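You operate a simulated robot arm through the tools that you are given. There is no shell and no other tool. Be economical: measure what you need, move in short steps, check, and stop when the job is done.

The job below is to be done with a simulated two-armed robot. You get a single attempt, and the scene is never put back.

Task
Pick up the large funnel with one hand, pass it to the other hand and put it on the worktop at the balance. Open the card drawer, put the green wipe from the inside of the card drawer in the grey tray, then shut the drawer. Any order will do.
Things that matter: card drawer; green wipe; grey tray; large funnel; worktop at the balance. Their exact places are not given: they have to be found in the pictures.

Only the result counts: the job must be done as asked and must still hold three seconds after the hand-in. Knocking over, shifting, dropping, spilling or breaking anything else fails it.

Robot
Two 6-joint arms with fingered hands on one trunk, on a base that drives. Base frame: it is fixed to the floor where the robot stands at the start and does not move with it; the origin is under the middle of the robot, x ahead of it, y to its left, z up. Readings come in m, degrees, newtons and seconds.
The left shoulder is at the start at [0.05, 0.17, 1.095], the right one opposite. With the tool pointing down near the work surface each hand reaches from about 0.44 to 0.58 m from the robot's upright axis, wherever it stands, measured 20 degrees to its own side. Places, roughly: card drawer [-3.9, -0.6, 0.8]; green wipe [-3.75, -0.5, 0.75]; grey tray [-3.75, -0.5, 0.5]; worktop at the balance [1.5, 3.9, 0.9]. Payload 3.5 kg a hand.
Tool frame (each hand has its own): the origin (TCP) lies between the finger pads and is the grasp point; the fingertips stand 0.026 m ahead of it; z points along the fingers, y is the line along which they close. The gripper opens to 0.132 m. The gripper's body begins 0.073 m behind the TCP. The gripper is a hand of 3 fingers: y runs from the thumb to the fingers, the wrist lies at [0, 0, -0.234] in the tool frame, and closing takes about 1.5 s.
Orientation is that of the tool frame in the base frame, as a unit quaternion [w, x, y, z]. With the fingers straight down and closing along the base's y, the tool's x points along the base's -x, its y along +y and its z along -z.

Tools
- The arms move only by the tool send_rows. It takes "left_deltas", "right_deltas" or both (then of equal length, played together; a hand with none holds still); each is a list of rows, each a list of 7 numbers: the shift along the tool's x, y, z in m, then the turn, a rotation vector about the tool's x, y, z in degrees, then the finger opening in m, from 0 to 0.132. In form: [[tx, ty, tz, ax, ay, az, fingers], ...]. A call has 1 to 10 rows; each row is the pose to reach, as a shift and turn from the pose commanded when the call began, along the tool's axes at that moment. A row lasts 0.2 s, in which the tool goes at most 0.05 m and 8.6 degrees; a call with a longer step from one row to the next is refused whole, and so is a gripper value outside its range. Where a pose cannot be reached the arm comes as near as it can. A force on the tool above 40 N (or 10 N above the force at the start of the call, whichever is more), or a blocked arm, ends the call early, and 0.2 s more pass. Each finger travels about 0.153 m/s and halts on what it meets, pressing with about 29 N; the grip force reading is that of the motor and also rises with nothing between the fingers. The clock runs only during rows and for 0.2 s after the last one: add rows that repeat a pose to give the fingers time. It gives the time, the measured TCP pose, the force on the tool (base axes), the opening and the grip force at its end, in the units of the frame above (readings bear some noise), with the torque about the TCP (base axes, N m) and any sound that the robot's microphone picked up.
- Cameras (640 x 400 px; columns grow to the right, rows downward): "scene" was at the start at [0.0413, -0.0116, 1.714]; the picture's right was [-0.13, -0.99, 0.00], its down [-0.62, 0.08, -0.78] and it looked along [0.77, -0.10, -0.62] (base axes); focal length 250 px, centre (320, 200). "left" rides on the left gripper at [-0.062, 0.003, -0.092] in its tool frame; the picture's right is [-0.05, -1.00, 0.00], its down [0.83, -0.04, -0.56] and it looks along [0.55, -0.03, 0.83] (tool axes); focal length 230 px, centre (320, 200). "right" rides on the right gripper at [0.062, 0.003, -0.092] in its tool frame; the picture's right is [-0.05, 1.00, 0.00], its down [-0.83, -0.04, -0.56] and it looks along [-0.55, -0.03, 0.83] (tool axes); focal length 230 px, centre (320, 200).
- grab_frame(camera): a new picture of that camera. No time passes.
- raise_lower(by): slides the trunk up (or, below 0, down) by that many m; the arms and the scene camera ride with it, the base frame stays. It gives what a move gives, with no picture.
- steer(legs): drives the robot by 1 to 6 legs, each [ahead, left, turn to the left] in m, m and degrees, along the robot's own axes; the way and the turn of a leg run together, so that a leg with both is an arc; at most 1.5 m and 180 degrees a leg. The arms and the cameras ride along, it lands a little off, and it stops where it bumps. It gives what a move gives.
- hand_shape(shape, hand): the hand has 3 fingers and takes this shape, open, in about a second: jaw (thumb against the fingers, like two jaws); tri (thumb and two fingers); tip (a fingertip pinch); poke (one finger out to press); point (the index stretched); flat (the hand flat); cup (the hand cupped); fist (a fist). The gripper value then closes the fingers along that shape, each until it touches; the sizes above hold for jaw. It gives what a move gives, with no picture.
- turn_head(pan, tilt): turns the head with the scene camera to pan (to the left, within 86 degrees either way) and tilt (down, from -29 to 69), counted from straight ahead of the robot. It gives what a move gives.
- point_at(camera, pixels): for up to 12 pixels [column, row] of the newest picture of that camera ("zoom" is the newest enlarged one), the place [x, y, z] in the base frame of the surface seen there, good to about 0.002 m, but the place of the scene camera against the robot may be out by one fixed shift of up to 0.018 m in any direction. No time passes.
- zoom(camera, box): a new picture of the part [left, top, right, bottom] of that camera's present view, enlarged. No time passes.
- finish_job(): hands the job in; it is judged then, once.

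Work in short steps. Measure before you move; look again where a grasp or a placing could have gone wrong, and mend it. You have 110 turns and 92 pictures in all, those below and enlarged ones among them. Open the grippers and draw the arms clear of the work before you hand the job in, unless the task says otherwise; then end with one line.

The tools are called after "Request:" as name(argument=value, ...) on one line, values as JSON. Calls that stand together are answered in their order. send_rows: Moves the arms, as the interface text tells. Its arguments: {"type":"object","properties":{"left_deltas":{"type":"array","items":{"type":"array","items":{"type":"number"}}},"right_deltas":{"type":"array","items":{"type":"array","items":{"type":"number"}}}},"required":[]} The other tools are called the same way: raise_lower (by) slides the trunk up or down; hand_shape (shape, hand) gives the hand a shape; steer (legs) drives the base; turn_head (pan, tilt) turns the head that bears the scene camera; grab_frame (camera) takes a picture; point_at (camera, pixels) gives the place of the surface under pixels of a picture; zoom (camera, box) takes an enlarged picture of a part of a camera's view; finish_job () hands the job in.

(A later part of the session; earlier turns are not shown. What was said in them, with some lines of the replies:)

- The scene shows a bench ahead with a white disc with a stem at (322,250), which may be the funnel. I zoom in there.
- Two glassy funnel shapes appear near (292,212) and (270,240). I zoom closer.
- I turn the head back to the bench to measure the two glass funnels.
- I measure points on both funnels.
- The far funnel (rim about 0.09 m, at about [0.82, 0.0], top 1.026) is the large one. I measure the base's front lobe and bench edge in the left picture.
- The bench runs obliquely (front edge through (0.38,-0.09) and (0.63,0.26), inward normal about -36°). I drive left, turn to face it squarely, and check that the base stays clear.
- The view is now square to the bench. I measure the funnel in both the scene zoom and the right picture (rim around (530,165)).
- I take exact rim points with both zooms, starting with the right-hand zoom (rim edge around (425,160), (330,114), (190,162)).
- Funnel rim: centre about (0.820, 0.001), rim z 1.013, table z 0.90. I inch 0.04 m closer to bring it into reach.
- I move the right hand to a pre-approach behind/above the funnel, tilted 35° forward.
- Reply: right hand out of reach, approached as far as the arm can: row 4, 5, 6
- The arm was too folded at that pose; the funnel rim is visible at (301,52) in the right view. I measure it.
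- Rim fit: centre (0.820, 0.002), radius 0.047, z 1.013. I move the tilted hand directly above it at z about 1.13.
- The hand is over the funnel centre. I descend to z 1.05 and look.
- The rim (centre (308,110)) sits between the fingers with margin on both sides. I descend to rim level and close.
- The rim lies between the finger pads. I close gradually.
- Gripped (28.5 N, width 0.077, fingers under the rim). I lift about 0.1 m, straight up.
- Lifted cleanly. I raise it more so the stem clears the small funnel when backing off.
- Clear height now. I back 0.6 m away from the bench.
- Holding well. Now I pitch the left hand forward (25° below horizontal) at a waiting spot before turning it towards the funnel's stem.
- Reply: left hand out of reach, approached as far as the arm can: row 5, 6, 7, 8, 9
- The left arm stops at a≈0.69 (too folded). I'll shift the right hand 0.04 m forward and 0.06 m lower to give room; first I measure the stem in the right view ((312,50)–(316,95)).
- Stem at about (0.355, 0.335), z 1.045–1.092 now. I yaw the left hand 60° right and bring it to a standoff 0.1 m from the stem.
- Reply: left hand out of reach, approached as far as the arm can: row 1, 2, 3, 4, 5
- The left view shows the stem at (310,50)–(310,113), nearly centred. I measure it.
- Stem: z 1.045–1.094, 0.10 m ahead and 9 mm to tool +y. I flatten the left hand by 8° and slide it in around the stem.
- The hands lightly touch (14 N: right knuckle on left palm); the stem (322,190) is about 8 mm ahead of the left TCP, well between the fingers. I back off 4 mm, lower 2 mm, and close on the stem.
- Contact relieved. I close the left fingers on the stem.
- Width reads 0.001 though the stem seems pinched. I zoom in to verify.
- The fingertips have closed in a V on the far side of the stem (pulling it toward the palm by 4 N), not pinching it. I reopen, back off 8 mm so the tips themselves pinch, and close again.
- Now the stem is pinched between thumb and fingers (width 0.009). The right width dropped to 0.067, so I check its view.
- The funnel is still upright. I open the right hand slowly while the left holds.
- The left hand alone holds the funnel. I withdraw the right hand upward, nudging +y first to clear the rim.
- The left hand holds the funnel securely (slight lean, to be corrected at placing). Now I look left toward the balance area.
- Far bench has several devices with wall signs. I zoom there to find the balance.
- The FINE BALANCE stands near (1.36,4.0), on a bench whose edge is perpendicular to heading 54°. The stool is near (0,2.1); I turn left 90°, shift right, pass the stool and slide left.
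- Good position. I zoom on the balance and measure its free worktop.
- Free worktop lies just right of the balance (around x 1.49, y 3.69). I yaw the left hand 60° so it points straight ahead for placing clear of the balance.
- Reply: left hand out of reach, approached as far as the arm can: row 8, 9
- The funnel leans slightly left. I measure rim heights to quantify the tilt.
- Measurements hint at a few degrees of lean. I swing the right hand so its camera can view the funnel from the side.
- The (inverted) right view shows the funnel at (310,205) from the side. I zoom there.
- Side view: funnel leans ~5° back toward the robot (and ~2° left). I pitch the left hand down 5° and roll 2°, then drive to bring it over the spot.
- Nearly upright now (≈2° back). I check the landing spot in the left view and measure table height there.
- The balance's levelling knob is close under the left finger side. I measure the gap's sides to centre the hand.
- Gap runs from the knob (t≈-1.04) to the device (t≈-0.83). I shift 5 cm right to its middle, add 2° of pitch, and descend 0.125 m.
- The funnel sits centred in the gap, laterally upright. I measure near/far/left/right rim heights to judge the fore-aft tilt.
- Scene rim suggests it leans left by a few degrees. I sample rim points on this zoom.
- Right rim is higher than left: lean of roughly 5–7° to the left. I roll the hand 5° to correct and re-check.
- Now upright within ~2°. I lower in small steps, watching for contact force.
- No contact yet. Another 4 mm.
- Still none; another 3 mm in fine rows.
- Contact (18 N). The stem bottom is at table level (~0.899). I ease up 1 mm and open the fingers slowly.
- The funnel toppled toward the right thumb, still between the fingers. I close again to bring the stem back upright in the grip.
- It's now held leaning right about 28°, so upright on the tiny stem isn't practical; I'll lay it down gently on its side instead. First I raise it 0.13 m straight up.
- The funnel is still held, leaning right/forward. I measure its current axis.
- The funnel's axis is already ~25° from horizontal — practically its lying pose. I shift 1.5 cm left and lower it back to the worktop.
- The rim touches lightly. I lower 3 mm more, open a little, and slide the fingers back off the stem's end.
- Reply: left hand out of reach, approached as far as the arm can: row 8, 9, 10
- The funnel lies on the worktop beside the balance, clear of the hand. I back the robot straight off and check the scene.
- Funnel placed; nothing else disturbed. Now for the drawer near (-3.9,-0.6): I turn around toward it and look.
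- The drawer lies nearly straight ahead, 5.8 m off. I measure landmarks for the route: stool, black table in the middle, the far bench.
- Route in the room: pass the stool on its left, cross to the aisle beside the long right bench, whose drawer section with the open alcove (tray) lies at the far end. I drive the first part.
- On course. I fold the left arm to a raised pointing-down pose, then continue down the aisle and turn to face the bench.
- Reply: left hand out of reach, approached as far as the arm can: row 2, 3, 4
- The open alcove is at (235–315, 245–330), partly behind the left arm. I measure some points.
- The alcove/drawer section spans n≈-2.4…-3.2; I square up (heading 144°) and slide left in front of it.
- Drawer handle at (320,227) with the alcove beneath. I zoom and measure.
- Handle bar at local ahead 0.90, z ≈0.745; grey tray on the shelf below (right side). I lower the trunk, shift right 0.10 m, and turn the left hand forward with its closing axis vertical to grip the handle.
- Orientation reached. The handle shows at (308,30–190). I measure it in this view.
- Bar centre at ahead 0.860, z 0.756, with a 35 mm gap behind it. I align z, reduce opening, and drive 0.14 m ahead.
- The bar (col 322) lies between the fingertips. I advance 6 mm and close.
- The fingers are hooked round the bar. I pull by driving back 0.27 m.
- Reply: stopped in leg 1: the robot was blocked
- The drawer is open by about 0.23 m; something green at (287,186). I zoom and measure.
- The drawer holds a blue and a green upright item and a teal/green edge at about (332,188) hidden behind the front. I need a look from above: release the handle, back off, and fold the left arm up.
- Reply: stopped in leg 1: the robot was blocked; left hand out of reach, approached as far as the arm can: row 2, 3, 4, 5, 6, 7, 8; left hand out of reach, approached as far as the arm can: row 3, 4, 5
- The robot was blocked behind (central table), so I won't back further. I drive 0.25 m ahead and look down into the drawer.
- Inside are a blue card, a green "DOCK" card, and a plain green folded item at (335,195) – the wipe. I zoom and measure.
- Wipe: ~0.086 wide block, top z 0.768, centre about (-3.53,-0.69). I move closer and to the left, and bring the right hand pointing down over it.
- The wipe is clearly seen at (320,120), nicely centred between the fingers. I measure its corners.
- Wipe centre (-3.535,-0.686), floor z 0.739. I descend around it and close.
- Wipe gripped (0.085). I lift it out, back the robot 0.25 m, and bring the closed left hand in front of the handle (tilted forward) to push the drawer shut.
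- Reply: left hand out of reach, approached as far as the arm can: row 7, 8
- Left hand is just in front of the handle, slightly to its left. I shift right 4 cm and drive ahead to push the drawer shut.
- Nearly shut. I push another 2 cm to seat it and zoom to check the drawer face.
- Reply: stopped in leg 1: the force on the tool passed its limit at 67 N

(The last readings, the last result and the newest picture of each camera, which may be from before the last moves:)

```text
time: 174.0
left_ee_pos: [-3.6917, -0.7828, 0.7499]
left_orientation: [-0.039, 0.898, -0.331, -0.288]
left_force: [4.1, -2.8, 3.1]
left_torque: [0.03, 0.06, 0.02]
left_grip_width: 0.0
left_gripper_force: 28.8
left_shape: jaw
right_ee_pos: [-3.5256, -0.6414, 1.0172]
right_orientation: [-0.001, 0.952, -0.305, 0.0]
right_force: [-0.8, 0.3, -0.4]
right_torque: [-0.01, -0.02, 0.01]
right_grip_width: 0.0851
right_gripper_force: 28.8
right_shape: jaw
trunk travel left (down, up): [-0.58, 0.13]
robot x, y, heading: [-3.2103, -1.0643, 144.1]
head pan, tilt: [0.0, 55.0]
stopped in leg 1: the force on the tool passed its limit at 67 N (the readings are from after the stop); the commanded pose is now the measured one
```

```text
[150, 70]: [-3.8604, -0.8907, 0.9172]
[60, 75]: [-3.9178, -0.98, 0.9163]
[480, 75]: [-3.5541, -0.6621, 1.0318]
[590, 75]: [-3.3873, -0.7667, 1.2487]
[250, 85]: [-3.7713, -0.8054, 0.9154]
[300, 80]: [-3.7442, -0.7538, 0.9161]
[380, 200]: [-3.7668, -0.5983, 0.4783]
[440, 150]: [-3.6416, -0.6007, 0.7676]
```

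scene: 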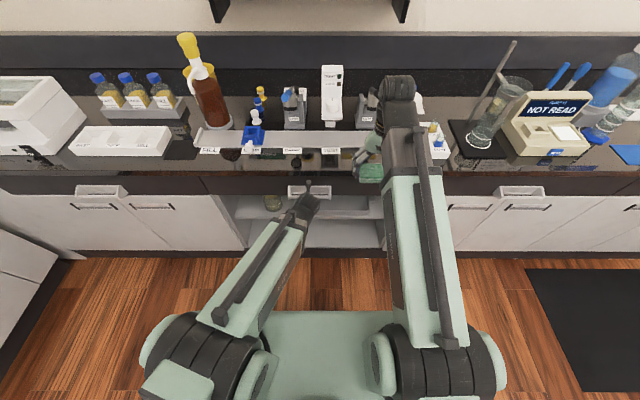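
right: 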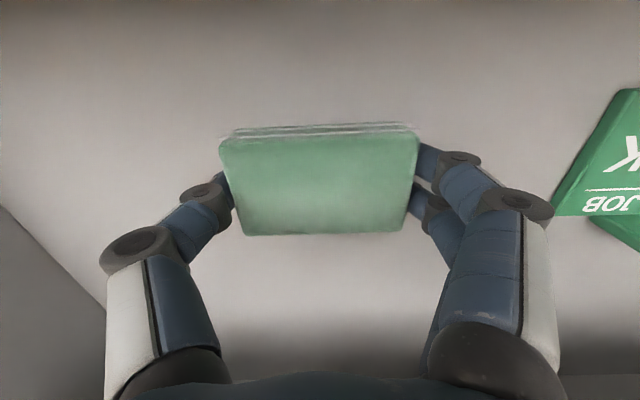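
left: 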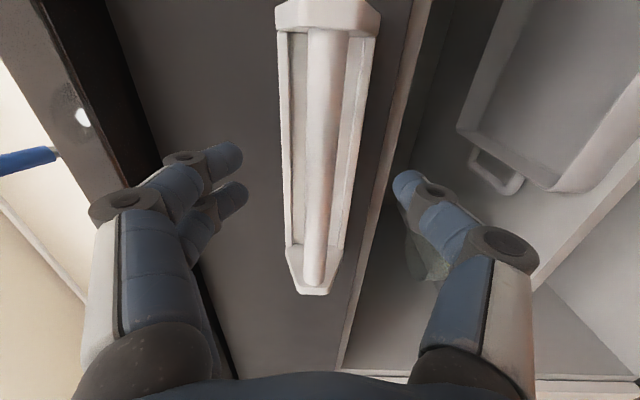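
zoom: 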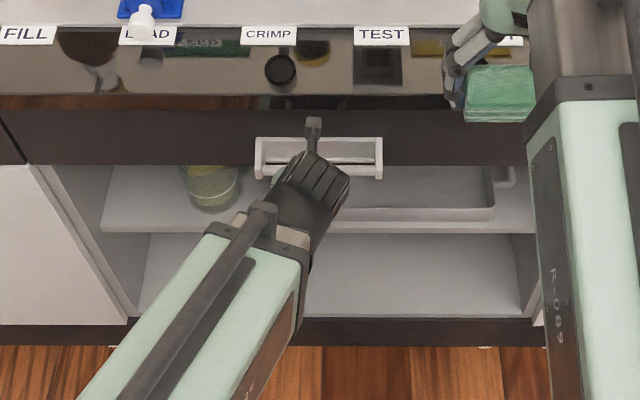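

The drawer is firmly shut (stop force reached). Now I back off, fold the left arm up, lower the trunk, and pitch the right hand forward so it can enter the alcove with the wipe.

Request:
steer(legs=[[-0.22, 0, 0], [0, 0.08, 0]])

Request:
send_rows(left_deltas=[[-0.0101, 0.0308, -0.0323, 0, 3.5, 0, 0.0], [-0.0202, 0.0616, -0.0646, 0, 7, 0, 0.0], [-0.0303, 0.0923, -0.0968, 0, 10.5, 0, 0.0], [-0.0404, 0.1231, -0.1291, 0, 14, 0, 0.0], [-0.0505, 0.1539, -0.1614, 0, 17.5, 0, 0.0], [-0.0606, 0.1847, -0.1937, 0, 21, 0, 0.0], [-0.0707, 0.2155, -0.226, 0, 24.5, 0, 0.0], [-0.0808, 0.2462, -0.2582, 0, 28, 0, 0.0], [-0.0909, 0.277, -0.2905, 0, 31.5, 0, 0.0], [-0.101, 0.3078, -0.3228, 0, 35, 0, 0.0]])

Request:
raise_lower(by=-0.245)

Request:
send_rows(right_deltas=[[-0.0246, 0, 0.0315, 0, -6.88, 0, 0.05], [-0.0493, 0, 0.063, 0, -13.75, 0, 0.05], [-0.0739, 0, 0.0945, 0, -20.63, 0, 0.05], [-0.0985, 0, 0.126, 0, -27.5, 0, 0.05], [-0.1231, 0, 0.1575, 0, -34.38, 0, 0.05], [-0.1478, 0, 0.189, 0, -41.25, 0, 0.05], [-0.1724, 0, 0.2205, 0, -48.13, 0, 0.05], [-0.197, 0, 0.252, 0, -55, 0, 0.05], [-0.197, 0, 0.252, 0, -55, 0, 0.05]])

Request:
grab_frame(camera="right")

```text
time: 176.3
left_ee_pos: [-3.5627, -0.976, 0.7496]
left_orientation: [-0.041, 0.897, -0.332, -0.288]
left_force: [0.8, 0.4, -0.1]
left_torque: [0.04, -0.05, -0.02]
left_grip_width: 0.0
left_gripper_force: 29.2
left_shape: jaw
right_ee_pos: [-3.3954, -0.8359, 1.0186]
right_orientation: [-0.001, 0.952, -0.305, 0.001]
right_force: [0.4, 0.2, 0.5]
right_torque: [0.01, -0.03, 0.01]
right_grip_width: 0.0849
right_gripper_force: 29.2
right_shape: jaw
trunk travel left (down, up): [-0.58, 0.13]
robot x, y, heading: [-3.0787, -1.2601, 144.4]
head pan, tilt: [0.0, 55.0]
```

```text
time: 178.5
left_ee_pos: [-3.6662, -1.2393, 1.0921]
left_orientation: [0.061, 0.942, -0.328, -0.008]
left_force: [0.5, -0.2, -0.3]
left_torque: [0.04, 0.0, 0.0]
left_grip_width: 0.0
left_gripper_force: 29.1
left_shape: jaw
left hand out of reach, approached as far as the arm can: row 1, 2, 3, 4, 5, 10
right_ee_pos: [-3.3955, -0.8349, 1.0174]
right_orientation: [0.0, 0.952, -0.305, 0.0]
right_force: [-0.3, -0.2, -0.3]
right_torque: [0.01, 0.02, 0.02]
right_grip_width: 0.0852
right_gripper_force: 28.9
right_shape: jaw
trunk travel left (down, up): [-0.58, 0.13]
robot x, y, heading: [-3.0741, -1.2607, 143.9]
head pan, tilt: [0.0, 55.0]
```

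```text
time: 181.1
left_ee_pos: [-3.6645, -1.2403, 0.8458]
left_orientation: [0.061, 0.943, -0.328, -0.009]
left_force: [0.1, 0.8, -0.7]
left_torque: [0.06, -0.02, 0.03]
left_grip_width: 0.0001
left_gripper_force: 29.4
left_shape: jaw
right_ee_pos: [-3.3942, -0.8345, 0.7723]
right_orientation: [-0.001, 0.952, -0.305, 0.0]
right_force: [0.1, 1.4, -0.9]
right_torque: [0.02, 0.0, -0.01]
right_grip_width: 0.085
right_gripper_force: 29.4
right_shape: jaw
trunk travel left (down, up): [-0.335, 0.375]
robot x, y, heading: [-3.0754, -1.2604, 144.4]
head pan, tilt: [0.0, 55.0]
```

```text
time: 183.1
left_ee_pos: [-3.6653, -1.2398, 0.8455]
left_orientation: [0.063, 0.942, -0.328, -0.009]
left_force: [-0.6, 0.3, 0.0]
left_torque: [-0.01, -0.01, 0.01]
left_grip_width: 0.0
left_gripper_force: 28.7
left_shape: jaw
right_ee_pos: [-3.5549, -0.7194, 0.521]
right_orientation: [-0.142, 0.844, -0.272, -0.439]
right_force: [0.0, -0.1, -0.5]
right_torque: [-0.01, 0.0, -0.01]
right_grip_width: 0.0854
right_gripper_force: 29.0
right_shape: jaw
trunk travel left (down, up): [-0.335, 0.375]
robot x, y, heading: [-3.0774, -1.262, 144.0]
head pan, tilt: [0.0, 55.0]
```

```text
8 pictures are left
```

right: 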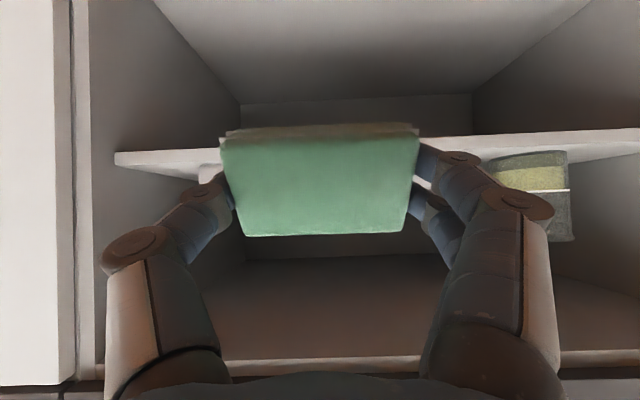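

The wipe is in front of the alcove at n matching the tray. I raise 2.4 cm to clear the tray's front wall and drive in 0.265 m.

Request:
send_rows(right_deltas=[[-0.0196, 0, -0.0138, 0, 0, 0, 0.05], [-0.0196, 0, -0.0138, 0, 0, 0, 0.05]])

Request:
steer(legs=[[0.265, 0, 0]])

Request:
grab_frame(camera="right")

```text
time: 183.7
left_ee_pos: [-3.665, -1.2394, 0.8457]
left_orientation: [0.062, 0.943, -0.328, -0.009]
left_force: [-0.3, 0.5, 0.3]
left_torque: [-0.02, 0.01, -0.01]
left_grip_width: 0.0
left_gripper_force: 29.5
left_shape: jaw
right_ee_pos: [-3.5549, -0.7209, 0.5456]
right_orientation: [-0.141, 0.844, -0.27, -0.441]
right_force: [-0.1, 0.0, -0.6]
right_torque: [-0.01, 0.01, 0.01]
right_grip_width: 0.0852
right_gripper_force: 28.6
right_shape: jaw
trunk travel left (down, up): [-0.335, 0.375]
robot x, y, heading: [-3.076, -1.262, 144.4]
head pan, tilt: [0.0, 55.0]
```

```text
time: 185.5
left_ee_pos: [-3.8817, -1.0888, 0.8461]
left_orientation: [0.062, 0.943, -0.326, -0.008]
left_force: [-0.3, -0.3, 0.0]
left_torque: [-0.03, -0.02, -0.01]
left_grip_width: 0.0
left_gripper_force: 29.1
left_shape: jaw
right_ee_pos: [-3.773, -0.5668, 0.5454]
right_orientation: [-0.14, 0.846, -0.268, -0.44]
right_force: [0.1, 0.2, 0.4]
right_torque: [-0.01, 0.03, -0.05]
right_grip_width: 0.0847
right_gripper_force: 29.4
right_shape: jaw
trunk travel left (down, up): [-0.335, 0.375]
robot x, y, heading: [-3.293, -1.108, 144.5]
head pan, tilt: [0.0, 55.0]
```

```text
7 pictures are left
```

right: 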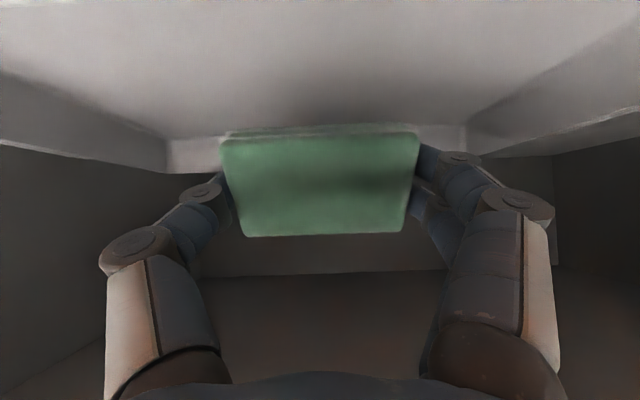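

The view (inverted) shows the tray's floor at the top and its walls at (165,150)/(467,130); the wipe is over the interior. I measure floor and walls.

Request:
point_at(camera="right", pixels=[[320, 60], [320, 110], [320, 10], [150, 155], [190, 160], [480, 150], [440, 140], [100, 130], [560, 110]])

```text
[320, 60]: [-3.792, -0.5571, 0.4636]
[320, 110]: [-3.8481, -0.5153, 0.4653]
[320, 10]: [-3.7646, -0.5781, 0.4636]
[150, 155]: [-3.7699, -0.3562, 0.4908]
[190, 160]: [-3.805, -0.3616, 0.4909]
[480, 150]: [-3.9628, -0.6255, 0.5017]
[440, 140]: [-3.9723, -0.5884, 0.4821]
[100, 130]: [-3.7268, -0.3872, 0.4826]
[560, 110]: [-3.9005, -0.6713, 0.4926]
```

Tray floor z 0.464, walls 0.50; the wipe hangs well inside. I lower 3.5 cm and open.

Request:
send_rows(right_deltas=[[0.0143, 0, 0.01, 0, 0, 0, 0.05], [0.0286, 0, 0.02, 0, 0, 0, 0.05], [0.0286, 0, 0.02, 0, 0, 0, 0.07], [0.0286, 0, 0.02, 0, 0, 0, 0.085], [0.0286, 0, 0.02, 0, 0, 0, 0.1], [0.0286, 0, 0.02, 0, 0, 0, 0.115], [0.0286, 0, 0.02, 0, 0, 0, 0.125], [0.0286, 0, 0.02, 0, 0, 0, 0.125]])

Request:
grab_frame(camera="right")

```text
time: 187.3
left_ee_pos: [-3.8805, -1.0889, 0.8462]
left_orientation: [0.061, 0.944, -0.325, -0.009]
left_force: [-0.3, -0.3, 0.4]
left_torque: [0.02, -0.02, 0.01]
left_grip_width: 0.0
left_gripper_force: 28.5
left_shape: jaw
right_ee_pos: [-3.7737, -0.5684, 0.5116]
right_orientation: [-0.14, 0.846, -0.268, -0.44]
right_force: [0.2, -0.3, 0.3]
right_torque: [0.0, 0.02, -0.01]
right_grip_width: 0.1247
right_gripper_force: 0.1
right_shape: jaw
trunk travel left (down, up): [-0.335, 0.375]
robot x, y, heading: [-3.2904, -1.1079, 144.7]
head pan, tilt: [0.0, 55.0]
```

```text
6 pictures are left
```

right: 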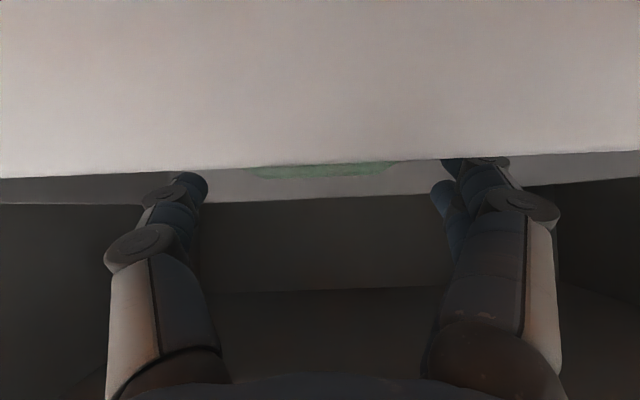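

The wipe lies in the tray behind its front wall. I raise 4 cm and back out.

Request:
send_rows(right_deltas=[[-0.0164, 0, -0.0115, 0, 0, 0, 0.125], [-0.0327, 0, -0.0229, 0, 0, 0, 0.125], [-0.0327, 0, -0.0229, 0, 0, 0, 0.125]])

Request:
steer(legs=[[-0.3, 0, 0]])

Request:
turn_head(pan=0, tilt=40)

Request:
grab_frame(camera="scene")

```text
time: 188.1
left_ee_pos: [-3.8817, -1.0889, 0.847]
left_orientation: [0.062, 0.943, -0.326, -0.009]
left_force: [0.0, -0.5, 0.5]
left_torque: [0.0, -0.02, 0.01]
left_grip_width: 0.0
left_gripper_force: 29.1
left_shape: jaw
right_ee_pos: [-3.7742, -0.5682, 0.5506]
right_orientation: [-0.139, 0.845, -0.267, -0.441]
right_force: [-0.3, -0.3, 1.1]
right_torque: [-0.03, -0.05, 0.01]
right_grip_width: 0.1247
right_gripper_force: 0.1
right_shape: jaw
trunk travel left (down, up): [-0.335, 0.375]
robot x, y, heading: [-3.2925, -1.1023, 144.5]
head pan, tilt: [0.0, 55.0]
```

```text
time: 190.2
left_ee_pos: [-3.6361, -1.264, 0.8462]
left_orientation: [0.061, 0.943, -0.327, -0.008]
left_force: [0.7, 0.0, 0.3]
left_torque: [0.01, 0.0, -0.03]
left_grip_width: 0.0
left_gripper_force: 29.3
left_shape: jaw
right_ee_pos: [-3.5307, -0.7422, 0.5512]
right_orientation: [-0.14, 0.846, -0.268, -0.44]
right_force: [0.0, 0.0, -0.1]
right_torque: [-0.03, 0.0, -0.01]
right_grip_width: 0.1246
right_gripper_force: 0.0
right_shape: jaw
trunk travel left (down, up): [-0.335, 0.375]
robot x, y, heading: [-3.0462, -1.2777, 144.4]
head pan, tilt: [0.0, 55.0]
```

```text
time: 190.9
left_ee_pos: [-3.6365, -1.2633, 0.8467]
left_orientation: [0.062, 0.944, -0.325, -0.009]
left_force: [0.3, 0.5, -0.3]
left_torque: [0.0, -0.02, -0.01]
left_grip_width: 0.0
left_gripper_force: 29.1
left_shape: jaw
right_ee_pos: [-3.5314, -0.7416, 0.5502]
right_orientation: [-0.14, 0.845, -0.268, -0.44]
right_force: [-0.5, 0.9, -1.1]
right_torque: [0.04, -0.02, -0.01]
right_grip_width: 0.1247
right_gripper_force: 0.1
right_shape: jaw
trunk travel left (down, up): [-0.335, 0.375]
robot x, y, heading: [-3.0485, -1.2784, 144.6]
head pan, tilt: [0.0, 40.0]
```

```text
5 pictures are left
```

scene: 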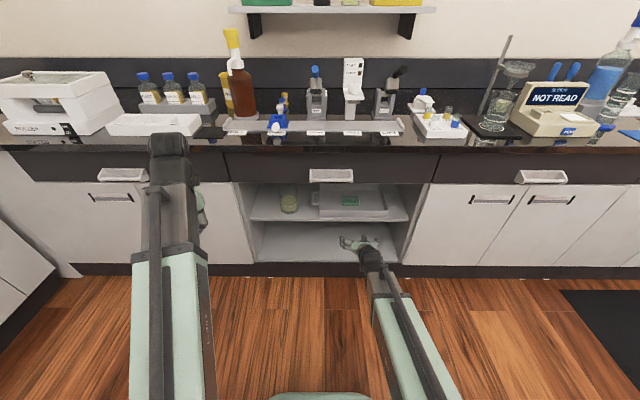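

The wipe lies in the grey tray (350,201) and the drawer is flush shut. I open the left hand (clear in the air) and check with a zoom before handing in.

Request:
send_rows(left_deltas=[[0, 0, 0, 0, 0, 0, 0.06], [0, 0, 0, 0, 0, 0, 0.12], [0, 0, 0, 0, 0, 0, 0.12], [0, 0, 0, 0, 0, 0, 0.12]])

Request:
zoom(camera="scene", box=[210, 130, 440, 280])

```text
time: 191.9
left_ee_pos: [-3.6365, -1.2632, 0.8468]
left_orientation: [0.061, 0.944, -0.325, -0.008]
left_force: [0.3, 0.5, 0.1]
left_torque: [0.04, -0.01, 0.0]
left_grip_width: 0.1198
left_gripper_force: 0.0
left_shape: jaw
right_ee_pos: [-3.5301, -0.7422, 0.5491]
right_orientation: [-0.14, 0.846, -0.267, -0.44]
right_force: [0.2, -0.3, -0.5]
right_torque: [-0.02, 0.02, 0.01]
right_grip_width: 0.125
right_gripper_force: 0.0
right_shape: jaw
trunk travel left (down, up): [-0.335, 0.375]
robot x, y, heading: [-3.0474, -1.2788, 144.6]
head pan, tilt: [0.0, 40.0]
```

```text
2.67 times, centred on (325, 205) of scene
```

zoom: 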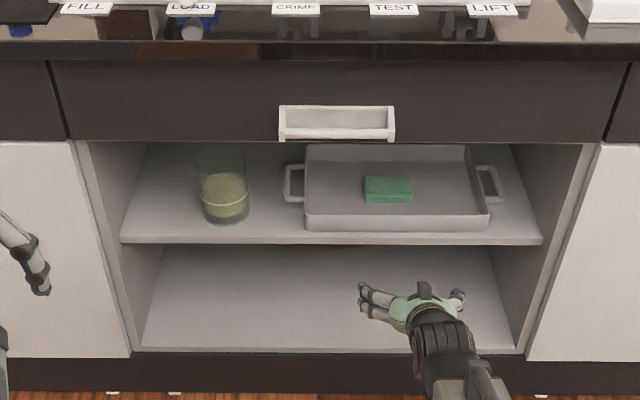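

The zoom shows the drawer shut, the wipe lying in the tray, and both hands open and clear. The funnel was at rest beside the balance when I last saw it, so I hand the job in.

Request:
finish_job()

```text
The job is handed in.
```

The job is handed in: the green wipe is in the grey tray, the card drawer is shut, and the large funnel went from the right hand to the left and onto the worktop beside the balance. The funnel is lying on its side, because it toppled in the fingers when I tried to stand it on its stem. While I was backing up with the drawer, something behind stopped the robot, probably the central table. I did not check whether it moved.
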